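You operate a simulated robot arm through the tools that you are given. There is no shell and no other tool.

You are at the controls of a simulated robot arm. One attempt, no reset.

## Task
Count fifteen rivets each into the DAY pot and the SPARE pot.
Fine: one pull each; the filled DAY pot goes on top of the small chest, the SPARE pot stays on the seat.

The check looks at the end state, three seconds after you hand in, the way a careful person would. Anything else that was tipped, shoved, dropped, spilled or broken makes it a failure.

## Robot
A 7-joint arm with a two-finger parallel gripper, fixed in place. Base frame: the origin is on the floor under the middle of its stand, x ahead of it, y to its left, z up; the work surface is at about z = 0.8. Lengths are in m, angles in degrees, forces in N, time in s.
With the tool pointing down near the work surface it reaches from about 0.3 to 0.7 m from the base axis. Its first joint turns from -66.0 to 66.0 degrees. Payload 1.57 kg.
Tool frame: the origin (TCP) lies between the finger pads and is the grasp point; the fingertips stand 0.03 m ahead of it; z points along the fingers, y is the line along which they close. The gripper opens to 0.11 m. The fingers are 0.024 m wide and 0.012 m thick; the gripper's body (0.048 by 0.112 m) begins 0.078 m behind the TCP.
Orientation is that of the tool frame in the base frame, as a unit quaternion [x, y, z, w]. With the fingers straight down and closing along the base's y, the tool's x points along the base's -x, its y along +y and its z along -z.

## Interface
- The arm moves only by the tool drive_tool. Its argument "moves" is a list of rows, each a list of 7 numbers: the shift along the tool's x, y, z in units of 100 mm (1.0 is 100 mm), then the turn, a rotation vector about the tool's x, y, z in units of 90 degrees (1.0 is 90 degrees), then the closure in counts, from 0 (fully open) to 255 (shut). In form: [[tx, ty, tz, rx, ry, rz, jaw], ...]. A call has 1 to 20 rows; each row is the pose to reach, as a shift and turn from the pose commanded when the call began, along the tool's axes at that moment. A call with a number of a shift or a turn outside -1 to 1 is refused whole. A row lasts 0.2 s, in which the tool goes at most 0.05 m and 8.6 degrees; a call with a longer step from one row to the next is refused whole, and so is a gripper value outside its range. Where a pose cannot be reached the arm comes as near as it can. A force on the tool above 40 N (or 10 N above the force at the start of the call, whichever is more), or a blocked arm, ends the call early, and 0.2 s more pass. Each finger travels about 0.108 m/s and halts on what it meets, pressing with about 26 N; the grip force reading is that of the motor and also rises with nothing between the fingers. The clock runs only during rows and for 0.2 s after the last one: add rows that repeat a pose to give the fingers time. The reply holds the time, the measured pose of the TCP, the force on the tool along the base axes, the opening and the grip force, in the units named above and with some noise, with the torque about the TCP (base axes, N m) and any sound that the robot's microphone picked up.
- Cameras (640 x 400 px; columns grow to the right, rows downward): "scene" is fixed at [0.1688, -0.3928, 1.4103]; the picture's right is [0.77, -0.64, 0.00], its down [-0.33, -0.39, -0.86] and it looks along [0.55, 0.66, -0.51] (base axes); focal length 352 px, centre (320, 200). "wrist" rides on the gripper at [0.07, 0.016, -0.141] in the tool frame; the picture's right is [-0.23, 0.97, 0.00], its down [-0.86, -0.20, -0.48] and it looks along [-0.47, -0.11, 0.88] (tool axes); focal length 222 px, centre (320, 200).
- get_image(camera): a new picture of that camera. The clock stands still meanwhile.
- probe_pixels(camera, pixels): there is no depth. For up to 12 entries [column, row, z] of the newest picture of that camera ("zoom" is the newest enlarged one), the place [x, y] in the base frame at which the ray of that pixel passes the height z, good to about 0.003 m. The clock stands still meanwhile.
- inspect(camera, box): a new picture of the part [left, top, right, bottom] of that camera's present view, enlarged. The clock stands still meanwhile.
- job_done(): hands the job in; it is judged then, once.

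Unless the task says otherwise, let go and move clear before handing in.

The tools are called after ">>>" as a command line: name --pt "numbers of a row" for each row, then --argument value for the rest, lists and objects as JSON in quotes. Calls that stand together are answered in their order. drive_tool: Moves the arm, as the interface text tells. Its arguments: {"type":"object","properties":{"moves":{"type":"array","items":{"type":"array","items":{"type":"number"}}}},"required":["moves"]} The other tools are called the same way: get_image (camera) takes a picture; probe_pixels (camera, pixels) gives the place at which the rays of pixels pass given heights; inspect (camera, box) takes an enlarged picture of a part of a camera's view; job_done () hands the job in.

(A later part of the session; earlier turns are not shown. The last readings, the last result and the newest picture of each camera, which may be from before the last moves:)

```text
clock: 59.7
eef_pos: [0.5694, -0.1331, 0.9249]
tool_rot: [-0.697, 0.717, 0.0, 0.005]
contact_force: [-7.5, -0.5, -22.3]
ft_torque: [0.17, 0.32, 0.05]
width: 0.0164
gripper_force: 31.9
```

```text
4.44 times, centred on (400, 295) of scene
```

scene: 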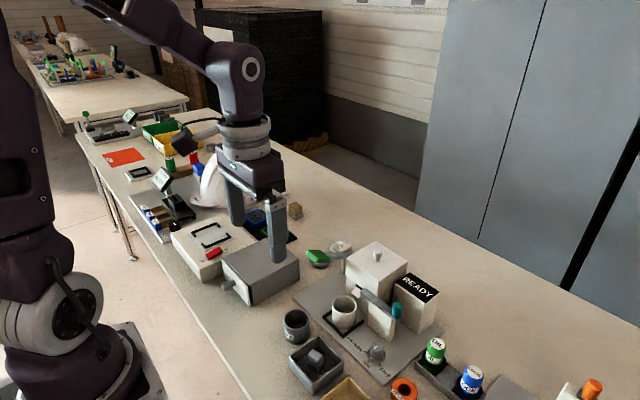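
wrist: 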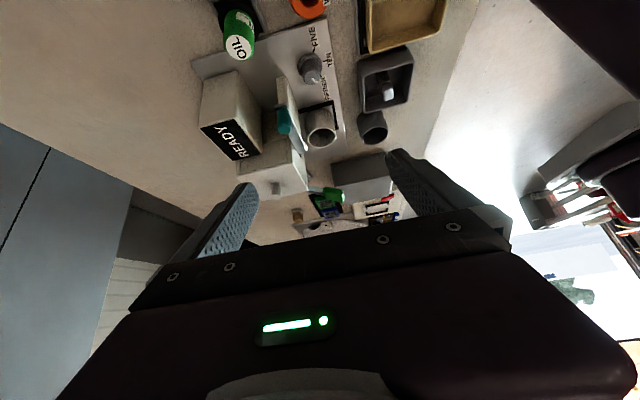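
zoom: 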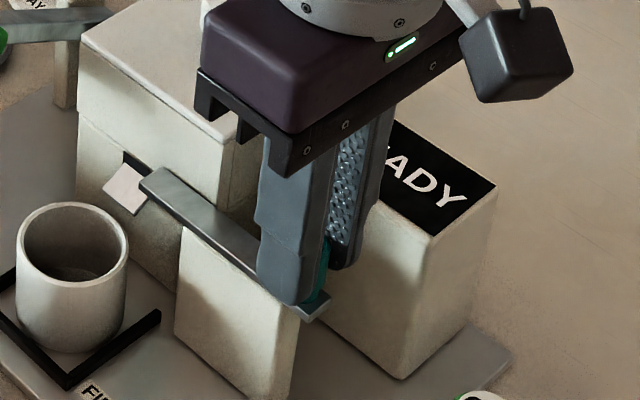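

The fingers simply slid up the peg and the bar stayed put, so lifting isn't it either. One last quick check along +y before treating the teal bar as fixed.

>>> drive_tool --pt "0 0 0.03 0 0 0 200" --pt "0 0 0.06 0 0 0 200" --pt "0 0 0.06 0 0 0 255" --pt "0 0 0.06 0 0 0 255"

>>> drive_tool --pt "-0.02 0 0 0 0 0 255" --pt "-0.04 0 0 0 0 0 255" --pt "-0.05 0 0 0 0 0 255" --pt "-0.05 0 0 0 0 0 255"

>>> inspect --camera "scene" --box '[350, 250, 450, 340]'

```text
clock: 60.7
eef_pos: [0.5694, -0.1334, 0.9196]
tool_rot: [-0.697, 0.717, -0.001, 0.005]
contact_force: [-7.5, 1.1, 13.8]
ft_torque: [0.06, 0.47, 0.04]
width: 0.0166
gripper_force: 31.2
```

```text
clock: 61.7
eef_pos: [0.5689, -0.1277, 0.9196]
tool_rot: [-0.698, 0.716, -0.001, 0.006]
contact_force: [-8.7, -0.8, 24.1]
ft_torque: [-0.06, 0.49, 0.05]
width: 0.0169
gripper_force: 31.8
```

```text
4.44 times, centred on (400, 295) of scene
```

zoom: 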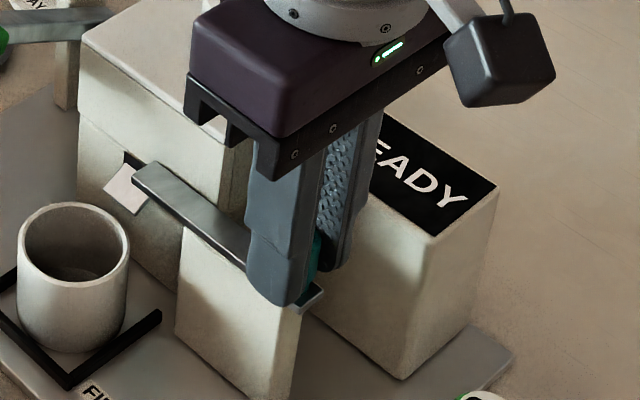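

Along +y the handle moved nearly 6 mm with almost no force, and the bar's chute end shifted from zoom (140,185) to (132,180). So the bar slides toward +y. I'll let go here, rise, and look at what moved at the chute.

>>> drive_tool --pt "0 0 0 0 0 0 200" --pt "0 0 0 0 0 0 160" --pt "0 0 -0.3 0 0 0 140" --pt "0 0 -0.7 0 0 0 140" --pt "0 0 -1.0 0 0 0 140" --pt "0 0 -1.0 0 0 0 140"

>>> inspect --camera "scene" --box '[350, 250, 450, 340]'

>>> get_image --camera "wrist"

```text
clock: 63.1
eef_pos: [0.5701, -0.1295, 1.019]
tool_rot: [-0.697, 0.717, 0.0, 0.005]
contact_force: [0.3, -0.1, -0.7]
ft_torque: [0.0, -0.04, 0.01]
width: 0.0496
gripper_force: 0.1
```

```text
4.44 times, centred on (400, 295) of scene
```

zoom: 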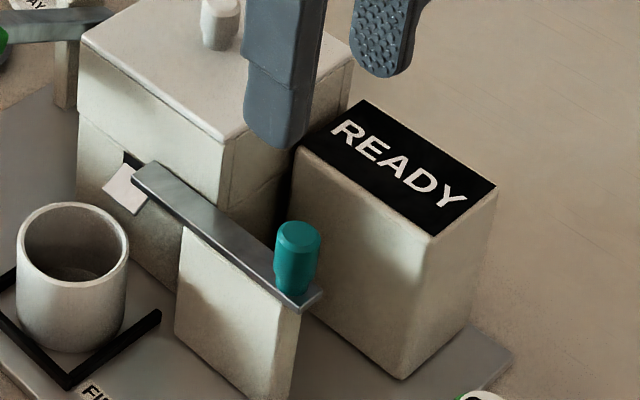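

```text
taken
```

wrist: 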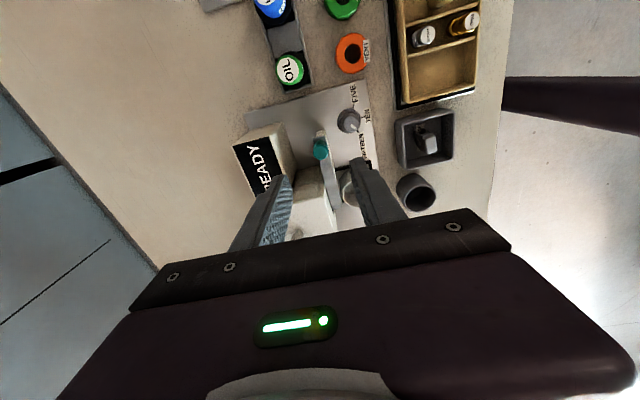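

The bar stayed where I left it, about 6 mm toward +y, with no spring return. I'll swing the camera round to the front again to see whether the teal plate now covers part of the chute mouth.

>>> drive_tool --pt "0 0.1 0 0 0 0.09 100" --pt "0 0.2 0 0 0 0.18 60" --pt "0 0.3 0 0 0 0.27 0" --pt "0 0.4 0 0 0 0.36 0" --pt "0 0.5 0 0 0 0.45 0" --pt "0 0.6 0 0 0 0.54 0" --pt "0 0.7 0 0 0 0.63 0" --pt "0 0.8 0 0 0 0.72 0" --pt "0 0.9 0 0 0 0.81 0" --pt "0 1.0 0 0 0 0.9 0" --pt "0 1.0 0 0 0 0.98 0" --pt "0 1.0 0 0 0 0.98 0"

>>> drive_tool --pt "0.1 0.2 0 0 -0.09 0 0" --pt "0.2 0.4 0 0 -0.18 0 0" --pt "0.3 0.6 0 0 -0.27 0 0" --pt "0.3 0.6 0 0 -0.36 0 0" --pt "0.3 0.6 0 0 -0.4 0 0" --pt "0.3 0.6 0 0 -0.4 0 0"

>>> get_image --camera "wrist"

```text
clock: 65.7
eef_pos: [0.4694, -0.126, 1.0181]
tool_rot: [-0.001, 1.0, 0.003, 0.003]
contact_force: [-0.1, -0.2, -0.2]
ft_torque: [0.01, 0.0, -0.01]
width: 0.1099
gripper_force: 0.1
```

```text
clock: 67.1
eef_pos: [0.4387, -0.0663, 1.02]
tool_rot: [-0.001, 0.949, 0.003, 0.314]
contact_force: [0.7, -1.2, -0.1]
ft_torque: [0.01, 0.0, 0.01]
width: 0.1101
gripper_force: 0.1
```

```text
taken
```

wrist: 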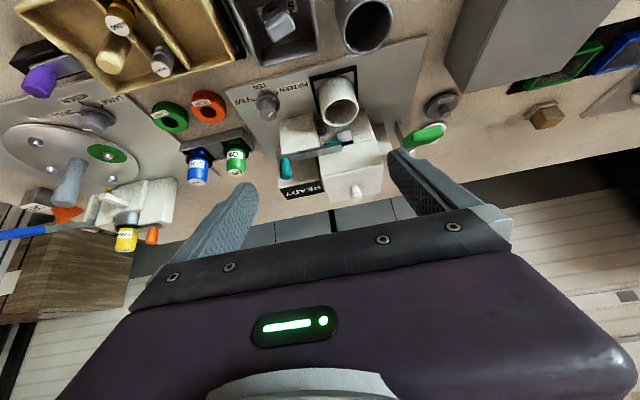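

>>> inspect --camera "wrist" --box '[270, 110, 370, 200]'

>>> inspect --camera "wrist" --box '[310, 120, 370, 165]'

```text
4.44 times, centred on (320, 155) of wrist
```

zoom: 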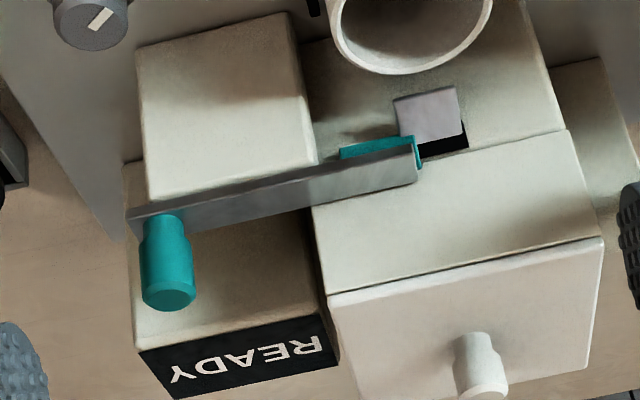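

```text
8.89 times, centred on (340, 142) of wrist
```

zoom: 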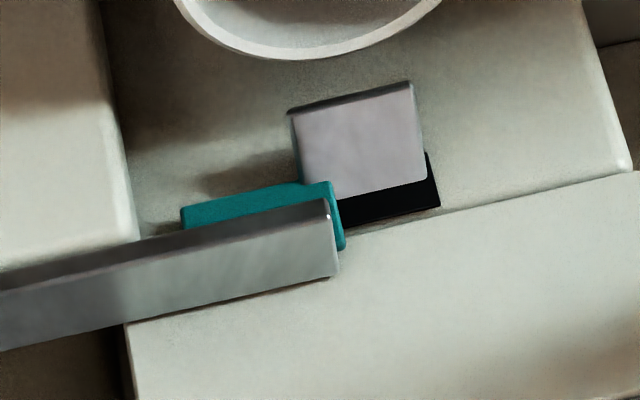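

That settles it: the teal plate is a shutter that rides with the bar and now covers part of the black chute mouth (zoom (265,210) against (390,195)). The dispensing lever must be the green one. I'll first return the shutter fully open to its -y stop.

>>> drive_tool --pt "0 0 0 0 0.09 0 50" --pt "0 0 0 0 0.18 0 100" --pt "0 0 0 0 0.27 0 140" --pt "0 0 0 0 0.36 0 140" --pt "0 0 0 0 0.4 0 140" --pt "0 0 0 0 0.4 0 140"

>>> drive_tool --pt "-0.3 -0.2 0 0 0 0 140" --pt "-0.7 -0.4 0 0 0 0 140" --pt "-1.0 -0.62 0 0 0 0 140" --pt "-1.0 -0.62 0.1 0 0 0 140" --pt "-1.0 -0.62 0.1 0 0 0 140"

```text
clock: 68.5
eef_pos: [0.4384, -0.0661, 1.019]
tool_rot: [-0.001, 1.0, 0.002, 0.003]
contact_force: [0.0, 0.4, 0.4]
ft_torque: [-0.03, 0.03, -0.04]
width: 0.0495
gripper_force: 0.1
```

```text
clock: 69.7
eef_pos: [0.5407, -0.1261, 1.0091]
tool_rot: [-0.001, 1.0, 0.003, 0.003]
contact_force: [-0.3, 0.3, 0.1]
ft_torque: [0.01, 0.01, 0.0]
width: 0.0496
gripper_force: 0.0
```

I'm above the handle area. I'll move over it and descend with the fingers straddling it along y.

>>> drive_tool --pt "-0.3 -0.02 0 0 0 0 140" --pt "-0.3 -0.02 0.2 0 0 0 140" --pt "-0.3 -0.02 0.45 0 0 0 140" --pt "-0.3 -0.02 0.7 0 0 0 140" --pt "-0.3 -0.02 0.85 0 0 0 140" --pt "-0.3 -0.02 0.92 0 0 0 140" --pt "-0.3 -0.02 0.92 0 0 0 140"

>>> inspect --camera "scene" --box '[350, 250, 450, 340]'

```text
clock: 71.3
eef_pos: [0.571, -0.1286, 0.9164]
tool_rot: [-0.003, 1.0, 0.004, 0.004]
contact_force: [-0.2, -0.1, -0.6]
ft_torque: [-0.03, 0.0, 0.01]
width: 0.0498
gripper_force: 0.0
```

```text
4.44 times, centred on (400, 295) of scene
```

zoom: 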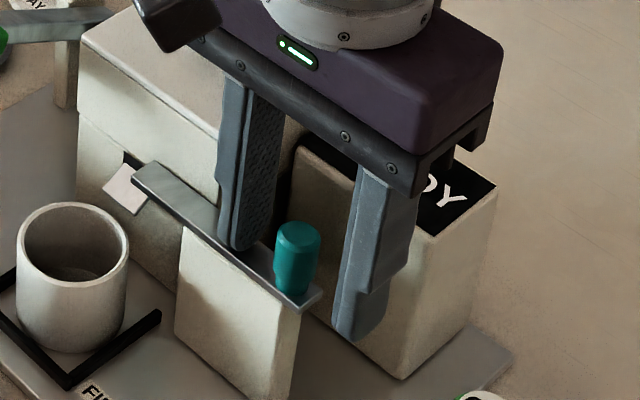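

The fingers flank the handle. I'll close on it and slide it gently back toward -y to its stop.

>>> drive_tool --pt "0 0 0 0 0 0 190" --pt "0 0 0 0 0 0 225" --pt "0 0 0 0 0 0 232" --pt "0 -0.02 0 0 0 0 232" --pt "0 -0.04 0 0 0 0 232" --pt "0 -0.055 0 0 0 0 232" --pt "0 -0.055 0 0 0 0 232"

>>> inspect --camera "scene" --box '[350, 250, 450, 340]'

```text
clock: 72.9
eef_pos: [0.5704, -0.1334, 0.9174]
tool_rot: [-0.002, 1.0, 0.004, 0.004]
contact_force: [-0.6, 5.5, -1.3]
ft_torque: [-0.54, 0.02, 0.01]
width: 0.0172
gripper_force: 31.5
```

```text
4.44 times, centred on (400, 295) of scene
```

zoom: 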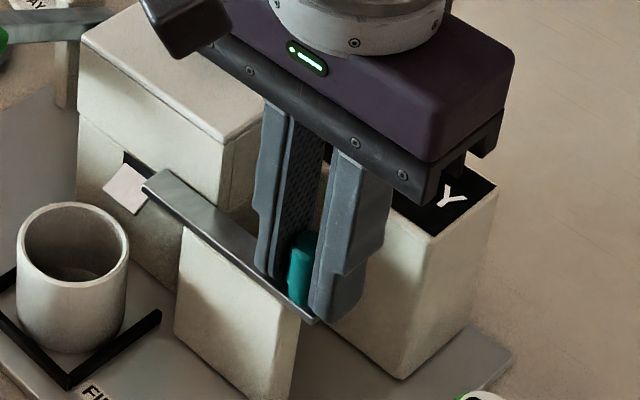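

The force rose to 5.5 N and the bar's end is back at its starting pixel (142,187), so the shutter is fully open again. I'll let go and rise, then move toward the green lever.

>>> drive_tool --pt "0 -0.005 0 0 0 0 232" --pt "0 -0.005 0 0 0 0 195" --pt "0 0 0 0 0 0 150" --pt "0 0 -0.3 0 0 0 140" --pt "0 0 -0.7 0 0 0 140" --pt "0 0 -1.0 0 0 0 140" --pt "0 0 -1.0 0 0 0 140"

>>> inspect --camera "scene" --box '[350, 250, 450, 340]'

>>> inspect --camera "scene" --box '[290, 225, 400, 305]'

```text
clock: 74.5
eef_pos: [0.5696, -0.1352, 1.0178]
tool_rot: [-0.002, 1.0, 0.003, 0.003]
contact_force: [-0.4, -1.4, 0.2]
ft_torque: [0.01, -0.01, -0.02]
width: 0.0496
gripper_force: 0.1
```

```text
4.44 times, centred on (400, 295) of scene
```

zoom: 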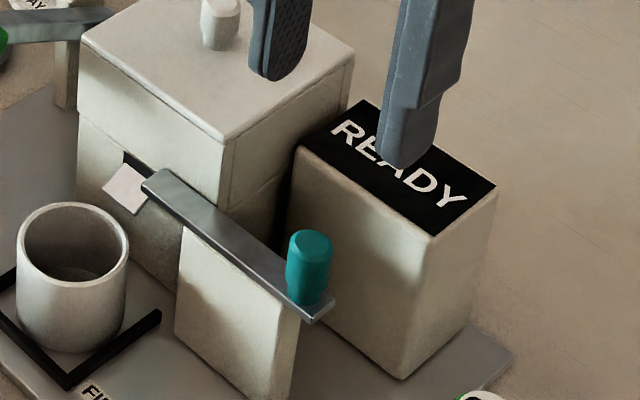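

```text
5.00 times, centred on (345, 265) of scene
```

zoom: 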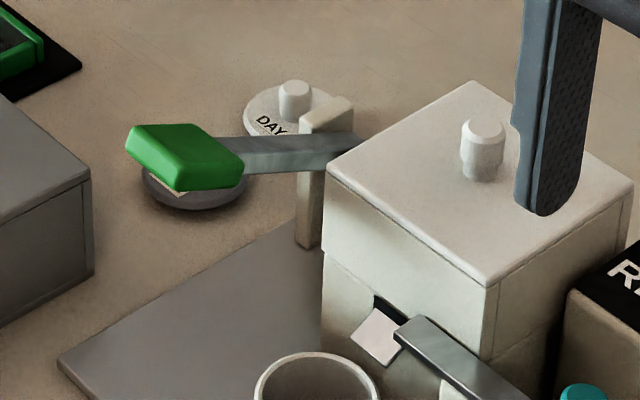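

The shutter is back in its original state. Now I'll go up and left to measure the green pad from above.

>>> drive_tool --pt "0.1 0.2 -0.3 0 0 0 140" --pt "0.3 0.5 -0.5 0 0 0 140" --pt "0.6 0.8 -0.5 0 0 0 140" --pt "0.7 1.0 -0.5 0 0 0 140" --pt "0.7 1.0 -0.5 0 0 0 140"

>>> drive_tool --pt "0 0.4 0 0 0 0 100" --pt "0 0.8 0 0 0 0 50" --pt "0.1 0.9 0 0 0 0 0" --pt "0.1 0.9 0 0 0 0 0"

>>> get_image --camera "wrist"

>>> inspect --camera "wrist" --box '[260, 80, 420, 220]'

```text
clock: 75.7
eef_pos: [0.4981, -0.035, 1.0671]
tool_rot: [-0.002, 1.0, 0.003, 0.004]
contact_force: [0.4, 0.5, 0.6]
ft_torque: [-0.01, 0.02, -0.02]
width: 0.0494
gripper_force: 0.0
```

```text
clock: 76.7
eef_pos: [0.4888, 0.0542, 1.0669]
tool_rot: [-0.002, 1.0, 0.004, 0.003]
contact_force: [0.6, 0.3, -0.5]
ft_torque: [0.0, 0.02, 0.01]
width: 0.1098
gripper_force: 0.1
```

```text
taken
```

wrist: 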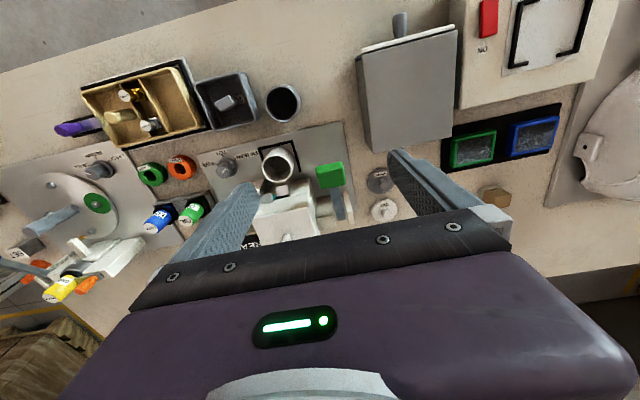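

```text
2.86 times, centred on (340, 150) of wrist
```

zoom: 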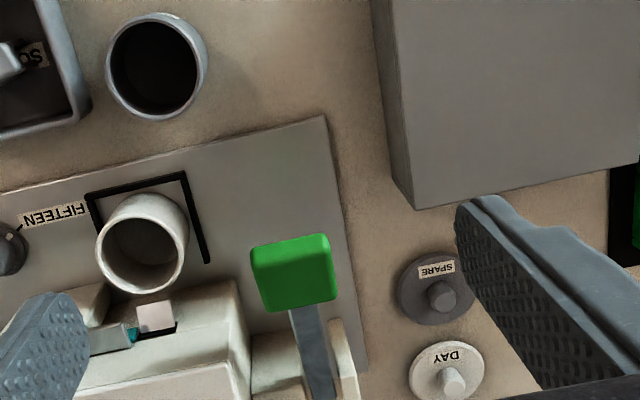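

The green pad is at wrist zoom (295,275), well clear of the pot and of the lids at (440,290) and (447,370). I'll zoom in on the scene view to triangulate the pad and its arm.

>>> inspect --camera "scene" --box '[305, 235, 375, 285]'

>>> probe_pixels --camera "wrist" --pixels '[[315.6, 166.7, 0.9], [315.6, 166.7, 0.92], [342.5, 162.2, 0.9], [342.5, 162.2, 0.92], [346.3, 183.8, 0.9], [346.3, 183.8, 0.92], [320.1, 189.4, 0.9], [320.1, 189.4, 0.92], [330.5, 176, 0.9], [330.5, 176, 0.91], [381, 181, 0.81], [385, 212, 0.81]]'

```text
8.00 times, centred on (340, 260) of scene
```

zoom: 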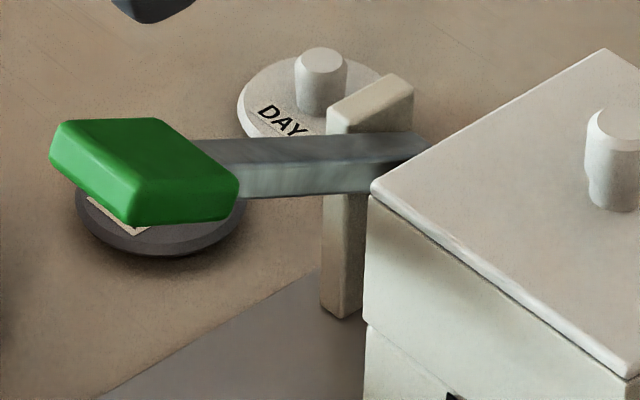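

```text
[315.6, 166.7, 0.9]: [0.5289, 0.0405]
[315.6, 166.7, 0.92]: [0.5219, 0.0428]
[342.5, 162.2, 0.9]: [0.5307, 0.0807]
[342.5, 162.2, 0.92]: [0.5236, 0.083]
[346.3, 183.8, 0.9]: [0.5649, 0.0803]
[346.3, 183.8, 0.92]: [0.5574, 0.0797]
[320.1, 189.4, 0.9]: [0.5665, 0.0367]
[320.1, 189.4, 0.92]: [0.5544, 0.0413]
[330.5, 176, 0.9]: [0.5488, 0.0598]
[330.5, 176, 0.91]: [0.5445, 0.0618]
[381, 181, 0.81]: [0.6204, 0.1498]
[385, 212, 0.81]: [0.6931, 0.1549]
```

>>> probe_pixels --camera "zoom" --pixels '[[62, 122, 0.9], [62, 122, 0.92], [160, 118, 0.9], [160, 118, 0.92], [237, 180, 0.9], [237, 180, 0.92], [143, 187, 0.9], [143, 187, 0.92], [330, 160, 0.88], [425, 150, 0.88], [410, 90, 0.9], [345, 315, 0.806]]'

>>> probe_pixels --camera "wrist" --pixels '[[342, 187, 0.9], [342, 187, 0.88], [347, 212, 0.88], [347, 212, 0.86], [352, 200, 0.9], [356, 222, 0.9], [316, 214, 0.9]]'

```text
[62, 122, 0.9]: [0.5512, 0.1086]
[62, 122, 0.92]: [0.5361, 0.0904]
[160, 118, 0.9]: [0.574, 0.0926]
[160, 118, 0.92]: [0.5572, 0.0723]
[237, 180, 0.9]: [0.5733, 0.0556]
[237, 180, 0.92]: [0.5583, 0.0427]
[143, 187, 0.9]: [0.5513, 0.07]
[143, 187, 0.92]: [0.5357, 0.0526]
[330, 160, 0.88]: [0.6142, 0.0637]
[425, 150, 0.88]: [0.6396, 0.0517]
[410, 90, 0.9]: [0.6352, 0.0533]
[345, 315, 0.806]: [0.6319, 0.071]
```

```text
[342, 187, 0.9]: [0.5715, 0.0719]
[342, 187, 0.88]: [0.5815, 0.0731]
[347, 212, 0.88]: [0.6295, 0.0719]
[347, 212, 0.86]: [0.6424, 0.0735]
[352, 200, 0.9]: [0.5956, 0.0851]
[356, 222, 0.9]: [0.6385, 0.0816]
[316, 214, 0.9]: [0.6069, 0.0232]
```

The pad top is about 40 × 40 mm, centred near (0.54, 0.062), z≈0.923, tilted up toward the robot with its pivot near x≈0.637. I'll close the fingers and hover just above its centre.

>>> drive_tool --pt "-0.25 0.04 0 0 0 0 80" --pt "-0.5 0.075 0 0 0 0 160" --pt "-0.5 0.075 0.2 0 0 0 255" --pt "-0.5 0.075 0.5 0 0 0 255" --pt "-0.5 0.075 0.8 0 0 0 255" --pt "-0.5 0.075 0.95 0 0 0 255" --pt "-0.5 0.075 0.95 0 0 0 255"

>>> inspect --camera "scene" --box '[290, 215, 400, 295]'

>>> inspect --camera "wrist" --box '[220, 100, 440, 250]'

```text
clock: 78.3
eef_pos: [0.5394, 0.0627, 0.9733]
tool_rot: [-0.002, 1.0, 0.003, 0.003]
contact_force: [0.3, 0.2, -0.3]
ft_torque: [-0.04, 0.02, -0.01]
width: 0.0001
gripper_force: 21.7
```

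```text
5.00 times, centred on (345, 255) of scene
```

zoom: 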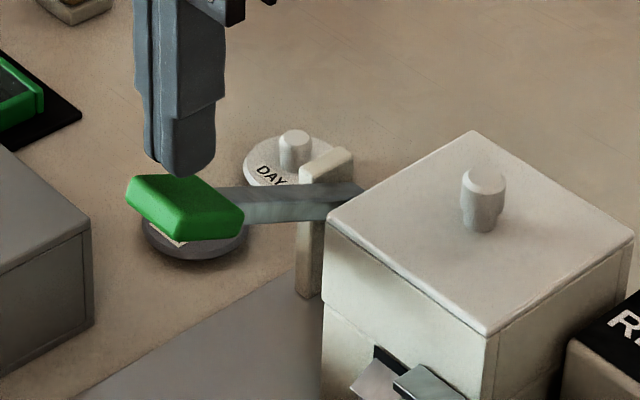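

```text
2.67 times, centred on (330, 175) of wrist
```

zoom: 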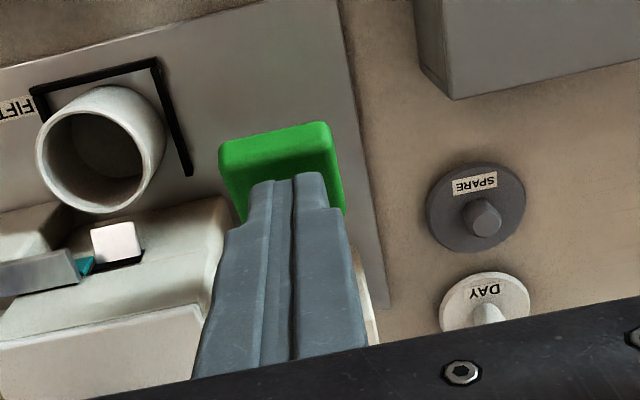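

The closed fingertips are right above the pad (scene zoom (180,170)). I'll lower in small steps to touch it and press a few millimetres to feel whether it yields.

>>> drive_tool --pt "0 0 0.08 0 0 0 255" --pt "0 0 0.14 0 0 0 255" --pt "0 0 0.18 0 0 0 255" --pt "0 0 0.22 0 0 0 255" --pt "0 0 0.22 0 0 0 255"

>>> inspect --camera "scene" --box '[290, 215, 400, 295]'

```text
clock: 79.5
eef_pos: [0.5394, 0.0628, 0.9511]
tool_rot: [-0.002, 1.0, 0.002, 0.005]
contact_force: [0.9, -0.7, 2.0]
ft_torque: [-0.02, 0.01, 0.0]
width: 0.0001
gripper_force: 20.7
```

```text
5.00 times, centred on (345, 255) of scene
```

zoom: 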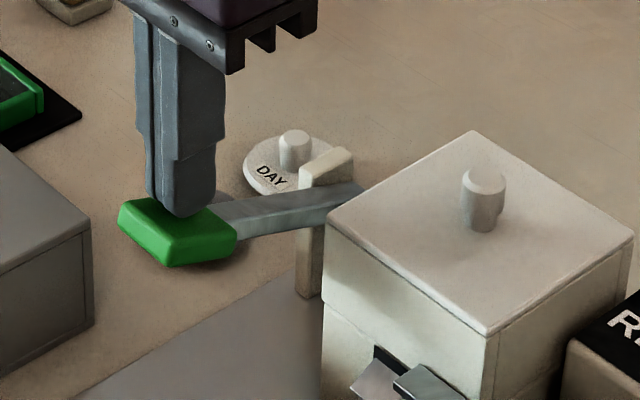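

The pad yields easily downward, about 1 cm at 2 N, so this is the working lever. I'll now make the one full pull in a single continuous press to its stop.

>>> drive_tool --pt "0 0 0.08 0 0 0 255" --pt "0 0 0.16 0 0 0 255" --pt "0 0 0.24 0 0 0 255" --pt "0 0 0.32 0 0 0 255" --pt "0 0 0.4 0 0 0 255" --pt "0 0 0.48 0 0 0 255" --pt "0 0 0.55 0 0 0 255"

>>> inspect --camera "scene" --box '[290, 215, 450, 335]'

```text
clock: 81.0
eef_pos: [0.5391, 0.0626, 0.9082]
tool_rot: [-0.003, 1.0, 0.003, 0.003]
contact_force: [-8.8, 0.6, 22.0]
ft_torque: [-0.01, 0.51, -0.04]
width: 0.0
gripper_force: 21.4
stopped in row 7: the force on the tool passed its limit at 59 N (the readings are from after the stop); the commanded pose is now the measured one
```

```text
3.33 times, centred on (370, 275) of scene
```

zoom: 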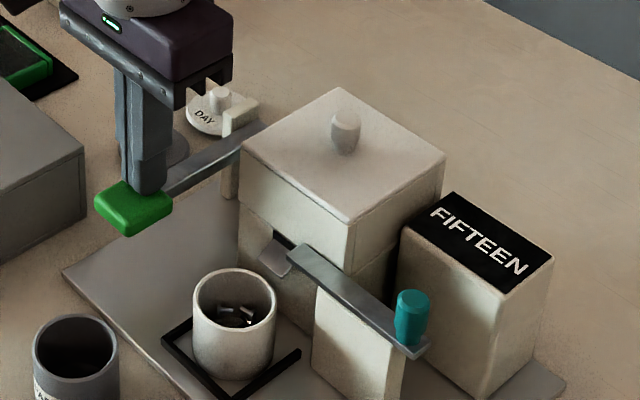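

The sign now reads FIFTEEN and rivets are visible in the pot (zoom (235,310)). I'll raise off the pad and let it return.

>>> drive_tool --pt "0 0 -0.1 0 0 0 255" --pt "0 0 -0.25 0 0 0 255" --pt "0 0 -0.4 0 0 0 255" --pt "0 0 -0.6 0 0 0 255" --pt "0 0 -0.9 0 0 0 255" --pt "0 0 -1.0 0 0 0 255" --pt "0 0 -1.0 0 0 0 255"

>>> inspect --camera "scene" --box '[290, 215, 450, 335]'

>>> inspect --camera "scene" --box '[320, 280, 380, 330]'

```text
clock: 82.6
eef_pos: [0.5388, 0.0627, 1.0073]
tool_rot: [-0.002, 1.0, 0.003, 0.005]
contact_force: [-1.0, 0.1, 0.4]
ft_torque: [0.06, -0.01, 0.0]
width: 0.0
gripper_force: 21.5
```

```text
3.33 times, centred on (370, 275) of scene
```

zoom: 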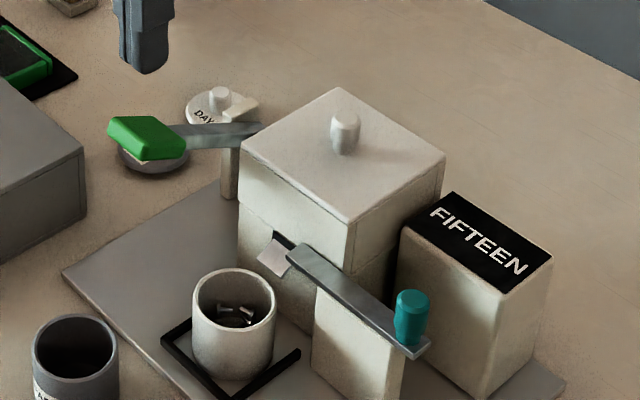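

```text
8.00 times, centred on (350, 305) of scene
```

zoom: 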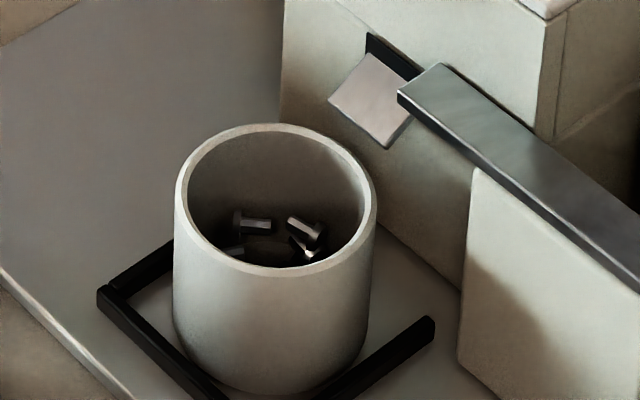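

The lever is back up, the shutter is open and the pot shows rivets with none outside. Next I'll move above the DAY pot and measure its centre, its rim and the gap to the chute lip.

>>> drive_tool --pt "0.06 -0.2 -0.2 0 0 0 200" --pt "0.06 -0.5 -0.2 0 0 0 120" --pt "0.06 -0.9 -0.2 0 0 0 58" --pt "0.06 -0.9 -0.2 0 0 0 58" --pt "0.06 -0.9 -0.2 0 0 0 58"

>>> get_image --camera "wrist"

>>> inspect --camera "wrist" --box '[250, 90, 410, 210]'

>>> inspect --camera "scene" --box '[320, 270, 400, 340]'

```text
clock: 83.8
eef_pos: [0.5332, -0.0285, 1.026]
tool_rot: [-0.002, 1.0, 0.003, 0.005]
contact_force: [-0.1, -0.4, 0.1]
ft_torque: [-0.04, -0.01, -0.01]
width: 0.0851
gripper_force: 0.0
```

```text
taken
```

wrist: 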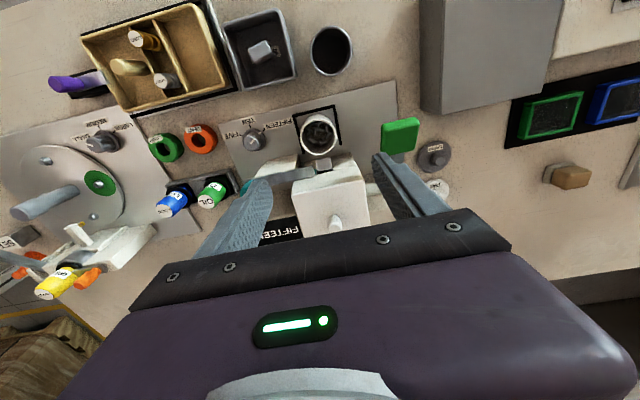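

```text
3.33 times, centred on (330, 150) of wrist
```

zoom: 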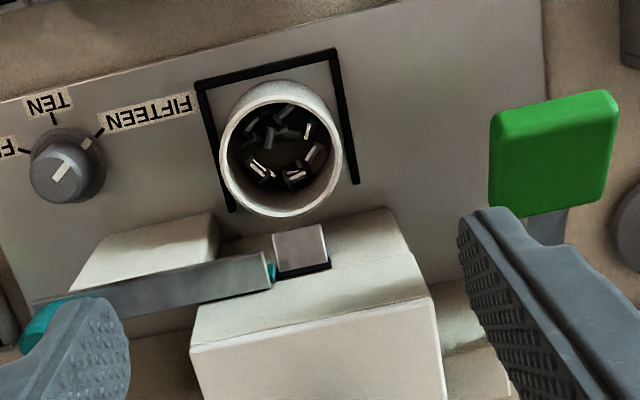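

```text
5.71 times, centred on (360, 305) of scene
```

zoom: 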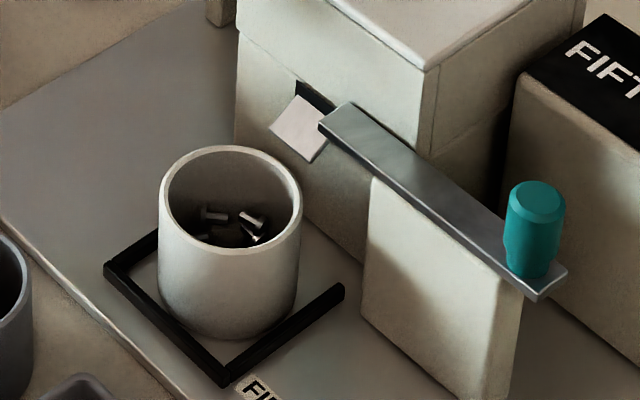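

I can see the rivets inside the pot, and the chute lip at zoom (300,230) is just beyond the rim. I'll measure both.

>>> probe_pixels --camera "wrist" --pixels '[[318.3, 152.1, 0.85], [318.3, 152.1, 0.87], [318.9, 170.2, 0.85], [318.9, 170.2, 0.87], [323.7, 173.7, 0.85], [323.7, 173.7, 0.86], [299.7, 152, 0.85], [337, 150, 0.85], [319, 134.5, 0.85], [318.9, 129, 0.808], [325, 184.5, 0.87], [395, 139, 0.93]]'

>>> probe_pixels --camera "zoom" --pixels '[[230, 201, 0.85], [230, 201, 0.87], [301, 195, 0.85], [159, 205, 0.85], [268, 127, 0.85], [268, 127, 0.86], [308, 163, 0.85], [308, 163, 0.86], [228, 338, 0.808], [104, 270, 0.81], [225, 385, 0.81], [344, 290, 0.81]]'

```text
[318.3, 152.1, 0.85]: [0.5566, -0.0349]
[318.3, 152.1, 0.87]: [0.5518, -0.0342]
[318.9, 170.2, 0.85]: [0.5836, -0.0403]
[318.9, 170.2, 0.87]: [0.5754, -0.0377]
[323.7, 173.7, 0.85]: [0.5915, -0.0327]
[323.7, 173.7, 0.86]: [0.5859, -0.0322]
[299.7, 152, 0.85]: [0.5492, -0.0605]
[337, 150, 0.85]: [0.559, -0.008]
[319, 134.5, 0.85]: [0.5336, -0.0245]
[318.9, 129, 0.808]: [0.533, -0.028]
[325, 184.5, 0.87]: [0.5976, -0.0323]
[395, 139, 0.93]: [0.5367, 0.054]
```

```text
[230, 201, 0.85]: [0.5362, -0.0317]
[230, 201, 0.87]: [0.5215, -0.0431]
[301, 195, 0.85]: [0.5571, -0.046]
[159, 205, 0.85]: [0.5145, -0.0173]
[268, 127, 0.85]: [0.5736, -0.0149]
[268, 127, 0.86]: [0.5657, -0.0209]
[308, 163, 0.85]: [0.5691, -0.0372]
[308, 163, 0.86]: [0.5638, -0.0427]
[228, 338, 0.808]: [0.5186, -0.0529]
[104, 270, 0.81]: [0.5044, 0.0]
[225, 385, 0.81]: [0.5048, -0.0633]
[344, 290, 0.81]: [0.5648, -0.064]
```

I mis-scaled those wrist pixels, so I'll repeat the probes with the right rows (rim centre row ≈137, far rim ≈155, lip ≈159).

>>> probe_pixels --camera "wrist" --pixels '[[318.4, 137.1, 0.85], [318.4, 137.1, 0.87], [318.9, 155.2, 0.85], [318.9, 155.2, 0.86], [323.7, 158.8, 0.85], [323.7, 158.8, 0.86], [299.8, 137, 0.85], [337, 136, 0.85], [319, 119.4, 0.85], [324, 171, 0.87], [390, 132, 0.93], [381, 134, 0.93]]'

```text
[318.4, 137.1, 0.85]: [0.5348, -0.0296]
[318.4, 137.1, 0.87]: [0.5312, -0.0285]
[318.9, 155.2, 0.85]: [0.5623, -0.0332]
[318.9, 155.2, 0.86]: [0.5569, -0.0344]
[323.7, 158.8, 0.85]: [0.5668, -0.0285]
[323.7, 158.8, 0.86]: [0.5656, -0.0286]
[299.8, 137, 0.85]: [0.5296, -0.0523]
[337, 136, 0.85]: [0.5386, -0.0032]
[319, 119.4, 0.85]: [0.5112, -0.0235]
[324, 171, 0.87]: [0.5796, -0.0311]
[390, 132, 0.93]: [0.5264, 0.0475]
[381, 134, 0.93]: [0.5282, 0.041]
```

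The pot centre is (0.535, -0.029), about 0.051 m across with its rim at z≈0.849, and the chute lip clears it by about 5 mm. I'll descend over it with the fingers open to 0.085.

>>> drive_tool --pt "-0.018 -0.005 0.2 0 0 0 58" --pt "-0.018 -0.005 0.4 0 0 0 58" --pt "-0.018 -0.005 0.6 0 0 0 58" --pt "-0.018 -0.005 0.8 0 0 0 58" --pt "-0.018 -0.005 1.0 0 0 0 58" --pt "-0.018 -0.005 1.0 0 0 0 58"

>>> inspect --camera "scene" --box '[300, 230, 420, 340]'

>>> inspect --camera "wrist" --box '[220, 90, 440, 250]'

```text
clock: 85.2
eef_pos: [0.5363, -0.0281, 0.9255]
tool_rot: [-0.003, 1.0, 0.003, 0.004]
contact_force: [0.7, -0.9, -0.1]
ft_torque: [0.02, -0.01, 0.02]
width: 0.085
gripper_force: 0.0
```

```text
3.64 times, centred on (360, 285) of scene
```

zoom: 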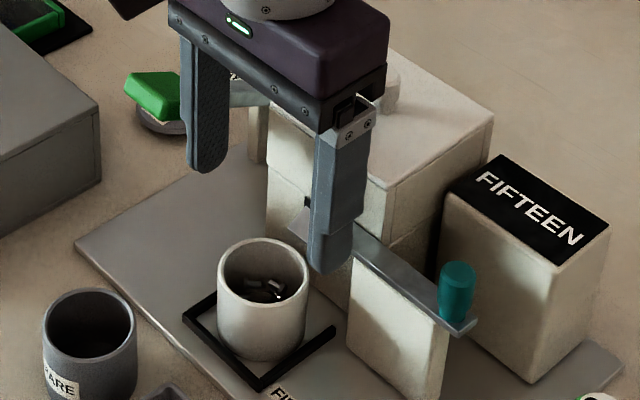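

```text
2.50 times, centred on (330, 170) of wrist
```

zoom: 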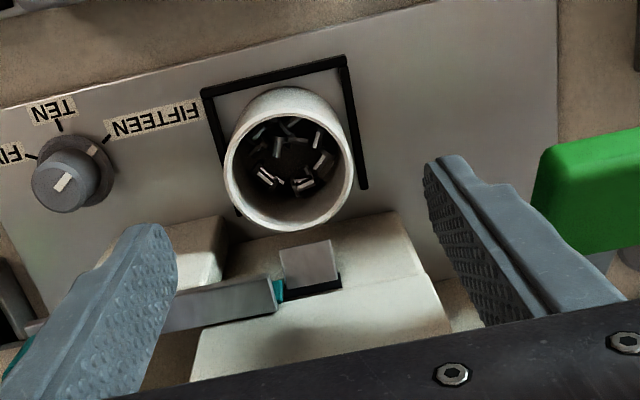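

Alignment looks good, with the pot centred between the fingers and the green pad clear at wrist zoom (590,190). I'll lower 70 mm more in small steps.

>>> drive_tool --pt "0 0 0.15 0 0 0 58" --pt "0 0 0.3 0 0 0 58" --pt "0 0 0.45 0 0 0 58" --pt "0 0 0.6 0 0 0 58" --pt "0 0 0.7 0 0 0 58" --pt "0 0 0.7 0 0 0 58"

>>> inspect --camera "scene" --box '[300, 230, 420, 340]'

>>> inspect --camera "wrist" --box '[220, 90, 440, 250]'

```text
clock: 86.6
eef_pos: [0.5363, -0.0268, 0.8545]
tool_rot: [-0.003, 1.0, 0.002, 0.006]
contact_force: [-0.8, 0.3, -0.9]
ft_torque: [-0.03, 0.06, -0.02]
width: 0.0851
gripper_force: 0.0
```

```text
3.64 times, centred on (360, 285) of scene
```

zoom: 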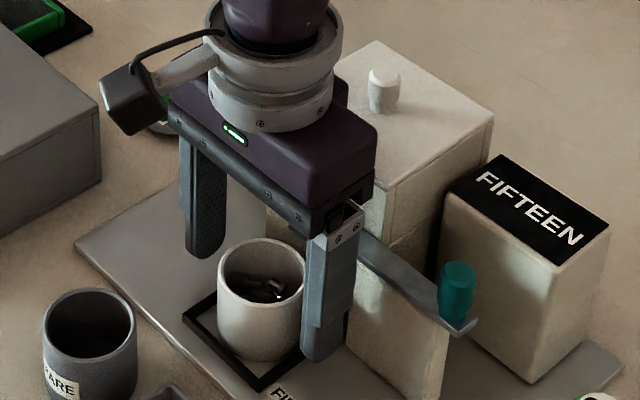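

```text
2.50 times, centred on (330, 170) of wrist
```

zoom: 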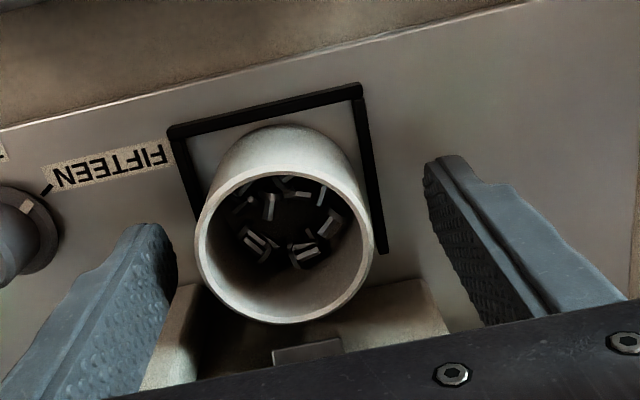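

The rim sits a few millimetres toward -y of the grip centre (wrist zoom rim centre x≈285 against an expected 297). I'll shift 3 mm to centre before closing.

>>> drive_tool --pt "0.01 -0.02 0 0 0 0 58" --pt "0.01 -0.03 0 0 0 0 58" --pt "0.01 -0.03 0 0 0 0 58"

>>> inspect --camera "wrist" --box '[220, 90, 440, 250]'

```text
clock: 87.4
eef_pos: [0.5352, -0.0312, 0.8558]
tool_rot: [-0.001, 1.0, 0.003, 0.004]
contact_force: [0.1, 0.2, 0.1]
ft_torque: [-0.02, -0.01, -0.03]
width: 0.085
gripper_force: 0.1
```

```text
2.50 times, centred on (330, 170) of wrist
```

zoom: 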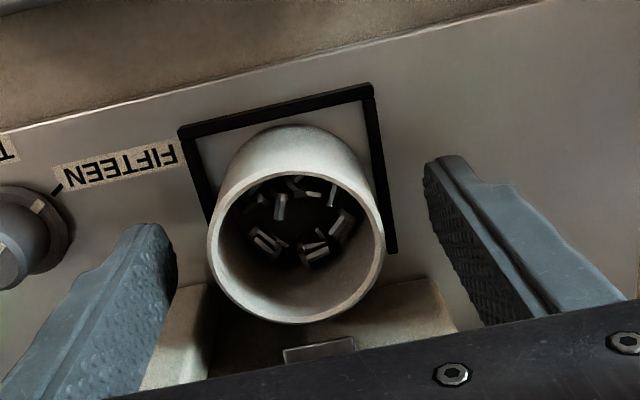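

The rim is now centred (zoom x≈296). I'll close gently on the pot.

>>> drive_tool --pt "0 0 0 0 0 0 90" --pt "0 0 0 0 0 0 115" --pt "0 0 0 0 0 0 135" --pt "0 0 0 0 0 0 150" --pt "0 0 0 0 0 0 160" --pt "0 0 0 0 0 0 160"

>>> inspect --camera "wrist" --box '[220, 90, 440, 250]'

>>> inspect --camera "scene" --box '[300, 230, 420, 340]'

```text
clock: 88.8
eef_pos: [0.5359, -0.0294, 0.8558]
tool_rot: [-0.002, 1.0, 0.003, 0.005]
contact_force: [-1.0, 0.4, 2.5]
ft_torque: [-0.05, 0.01, 0.05]
width: 0.0518
gripper_force: 25.7
```

```text
2.50 times, centred on (330, 170) of wrist
```

zoom: 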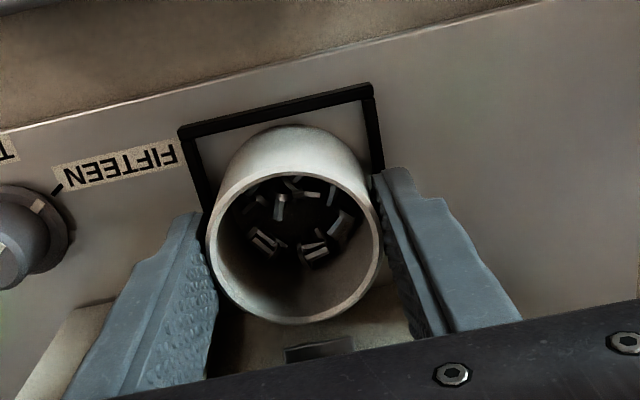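

```text
3.64 times, centred on (360, 285) of scene
```

zoom: 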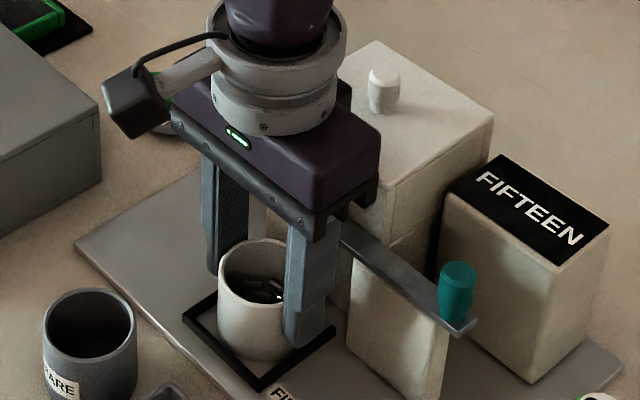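

The pot is held at 0.0518 with 25.7 N. I'll lift slowly straight up, then drift slightly back to stay clear of the chute lip.

>>> drive_tool --pt "0 0 -0.05 0 0 0 165" --pt "0 0 -0.12 0 0 0 165" --pt "0.04 0 -0.2 0 0 0 165" --pt "0.1 0 -0.3 0 0 0 165" --pt "0.15 0 -0.45 0 0 0 165" --pt "0.2 0 -0.6 0 0 0 165" --pt "0.2 0 -0.8 0 0 0 165" --pt "0.2 0 -1.0 0 0 0 165" --pt "0.2 0 -1.0 0 0 0 165"

>>> inspect --camera "scene" --box '[270, 190, 430, 340]'

>>> inspect --camera "wrist" --box '[220, 70, 440, 230]'

```text
clock: 90.8
eef_pos: [0.5158, -0.03, 0.956]
tool_rot: [-0.002, 1.0, 0.003, 0.004]
contact_force: [0.3, 0.2, 0.2]
ft_torque: [-0.02, 0.02, 0.02]
width: 0.0516
gripper_force: 25.7
```

```text
2.67 times, centred on (350, 265) of scene
```

zoom: 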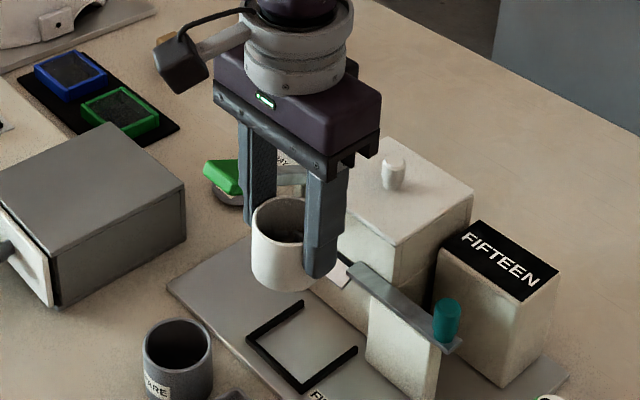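

```text
2.50 times, centred on (330, 150) of wrist
```

zoom: 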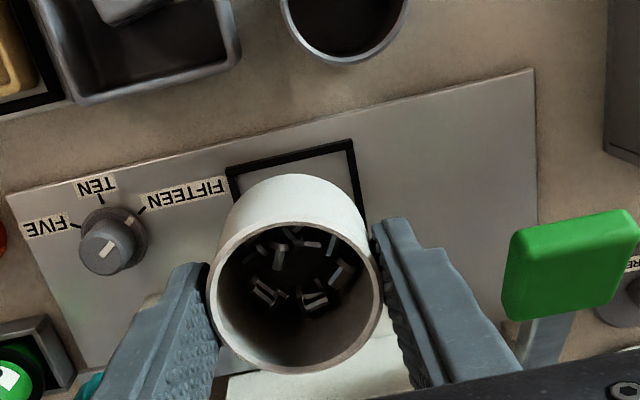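

The DAY pot is up with its rivets inside, and the seat is clean (wrist zoom (295,170)). I'll rise a bit more, back off from the green pad and carry it smoothly toward the chest.

>>> drive_tool --pt "0.1 0 -0.15 0 0 0 165" --pt "0.25 0 -0.35 0 0 0 165" --pt "0.4 0 -0.55 0 0 0 165" --pt "0.41 0.15 -0.6 0 0 0 165" --pt "0.41 0.4 -0.6 0 0 0 165" --pt "0.41 0.65 -0.6 0 0 0 165" --pt "0.41 0.85 -0.6 0 0 0 165" --pt "0.41 1.0 -0.6 0 0 0 165" --pt "0.41 1.0 -0.6 0 0 0 165"

>>> drive_tool --pt "0 0.15 0 0 0 0 165" --pt "0 0.4 0 0 0 0 165" --pt "0 0.65 0 0 0 0 165" --pt "0 0.85 0 0 0 0 165" --pt "0 1.0 0 0 0 0 165" --pt "0 1.0 0 0 0 0 165"

>>> drive_tool --pt "0 0.1 0 0 0 0 165" --pt "0 0.22 0 0 0 0 165" --pt "0 0.22 0.15 0 0 0 165" --pt "0 0.22 0.35 0 0 0 165" --pt "0 0.22 0.5 0 0 0 165" --pt "0 0.22 0.5 0 0 0 165"

>>> get_image --camera "scene"

>>> get_image --camera "wrist"

```text
clock: 92.8
eef_pos: [0.4726, 0.0681, 1.0165]
tool_rot: [-0.003, 1.0, 0.003, 0.003]
contact_force: [-0.8, 0.5, -0.8]
ft_torque: [0.0, 0.01, -0.03]
width: 0.0514
gripper_force: 25.9
```

```text
clock: 94.2
eef_pos: [0.4723, 0.1698, 1.017]
tool_rot: [-0.002, 1.0, 0.003, 0.005]
contact_force: [-0.7, -0.1, -1.3]
ft_torque: [0.0, -0.02, 0.02]
width: 0.0517
gripper_force: 25.9
```

```text
clock: 95.6
eef_pos: [0.4739, 0.1922, 0.9666]
tool_rot: [-0.003, 1.0, 0.003, 0.003]
contact_force: [-0.2, 0.5, -0.1]
ft_torque: [0.01, 0.02, 0.01]
width: 0.0517
gripper_force: 25.5
```

```text
taken
```

scene: 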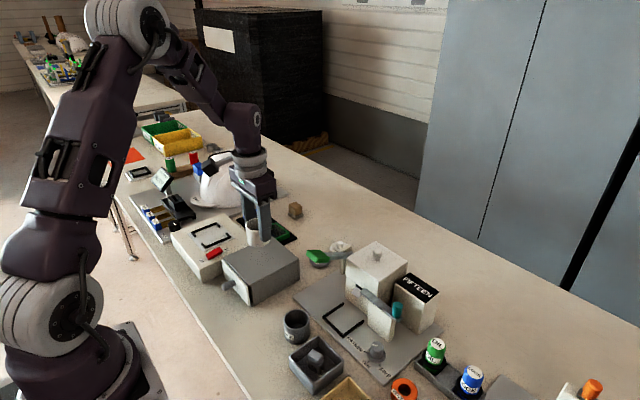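

```text
taken
```

wrist: 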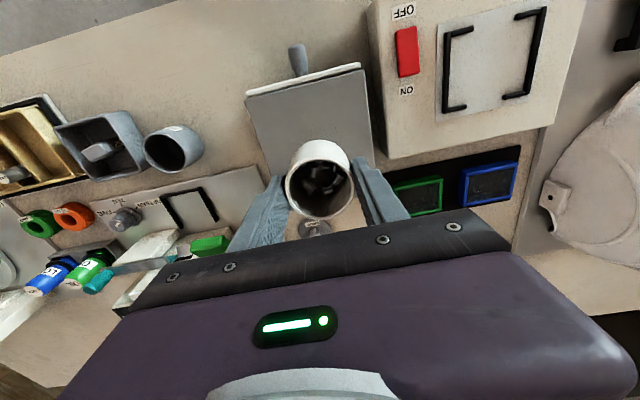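

The pot is over the chest centre (projected (261,260) matches the chest-top middle). I'll lower it slowly and feel for contact.

>>> drive_tool --pt "0 0 0.15 0 0 0 165" --pt "0 0 0.3 0 0 0 165" --pt "0 0 0.42 0 0 0 165" --pt "0 0 0.48 0 0 0 165" --pt "0 0 0.51 0 0 0 165" --pt "0 0 0.51 0 0 0 165"

>>> inspect --camera "scene" --box '[210, 190, 330, 310]'

```text
clock: 97.0
eef_pos: [0.4733, 0.1915, 0.9161]
tool_rot: [-0.002, 1.0, 0.004, 0.006]
contact_force: [0.1, -1.6, 18.5]
ft_torque: [-0.32, -0.04, 0.0]
width: 0.0514
gripper_force: 26.1
```

```text
3.33 times, centred on (270, 250) of scene
```

zoom: 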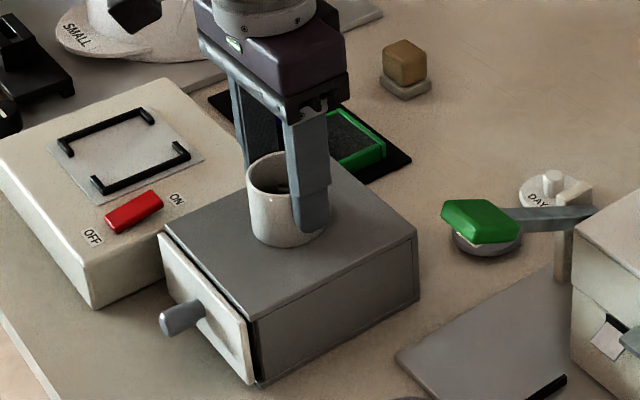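

The pot has landed on the chest (18.5 N upward). I'll ease off about 2 mm, then open slowly.

>>> drive_tool --pt "0 0 -0.015 0 0 0 165" --pt "0 0 -0.015 0 0 0 165"

>>> drive_tool --pt "0 0 0 0 0 0 130" --pt "0 0 0 0 0 0 115" --pt "0 0 0 0 0 0 95" --pt "0 0 0 0 0 0 75" --pt "0 0 0 0 0 0 60" --pt "0 0 0 0 0 0 60"

>>> inspect --camera "wrist" --box '[220, 90, 440, 250]'

>>> inspect --camera "scene" --box '[210, 190, 330, 310]'

```text
clock: 97.6
eef_pos: [0.4733, 0.1913, 0.9162]
tool_rot: [-0.003, 1.0, 0.003, 0.004]
contact_force: [0.2, 0.0, -0.5]
ft_torque: [-0.02, -0.03, 0.03]
width: 0.052
gripper_force: 26.0
```

```text
clock: 99.0
eef_pos: [0.4729, 0.1915, 0.9176]
tool_rot: [-0.003, 1.0, 0.002, 0.004]
contact_force: [-0.4, 0.7, 0.4]
ft_torque: [0.01, 0.01, -0.01]
width: 0.0842
gripper_force: 0.0
```

```text
2.50 times, centred on (330, 170) of wrist
```

zoom: 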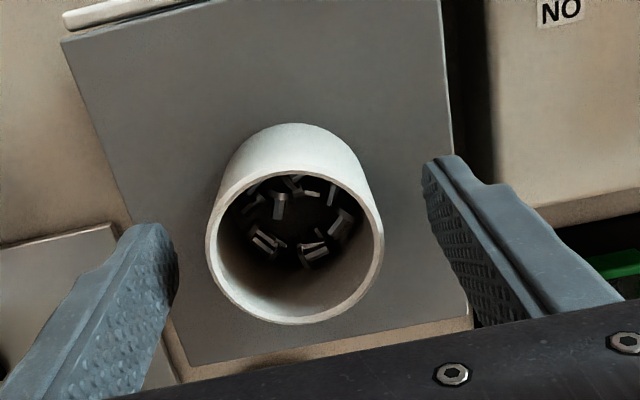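

```text
3.33 times, centred on (270, 250) of scene
```

zoom: 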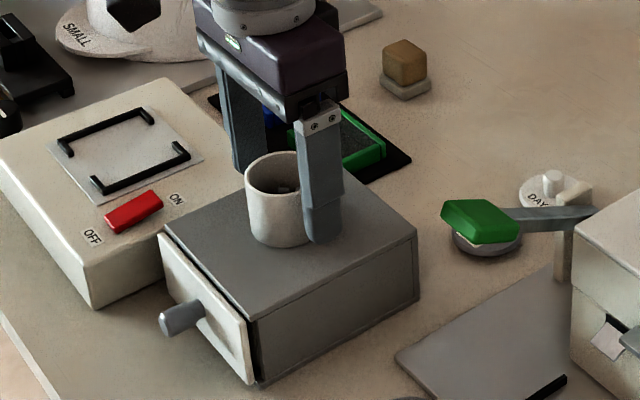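

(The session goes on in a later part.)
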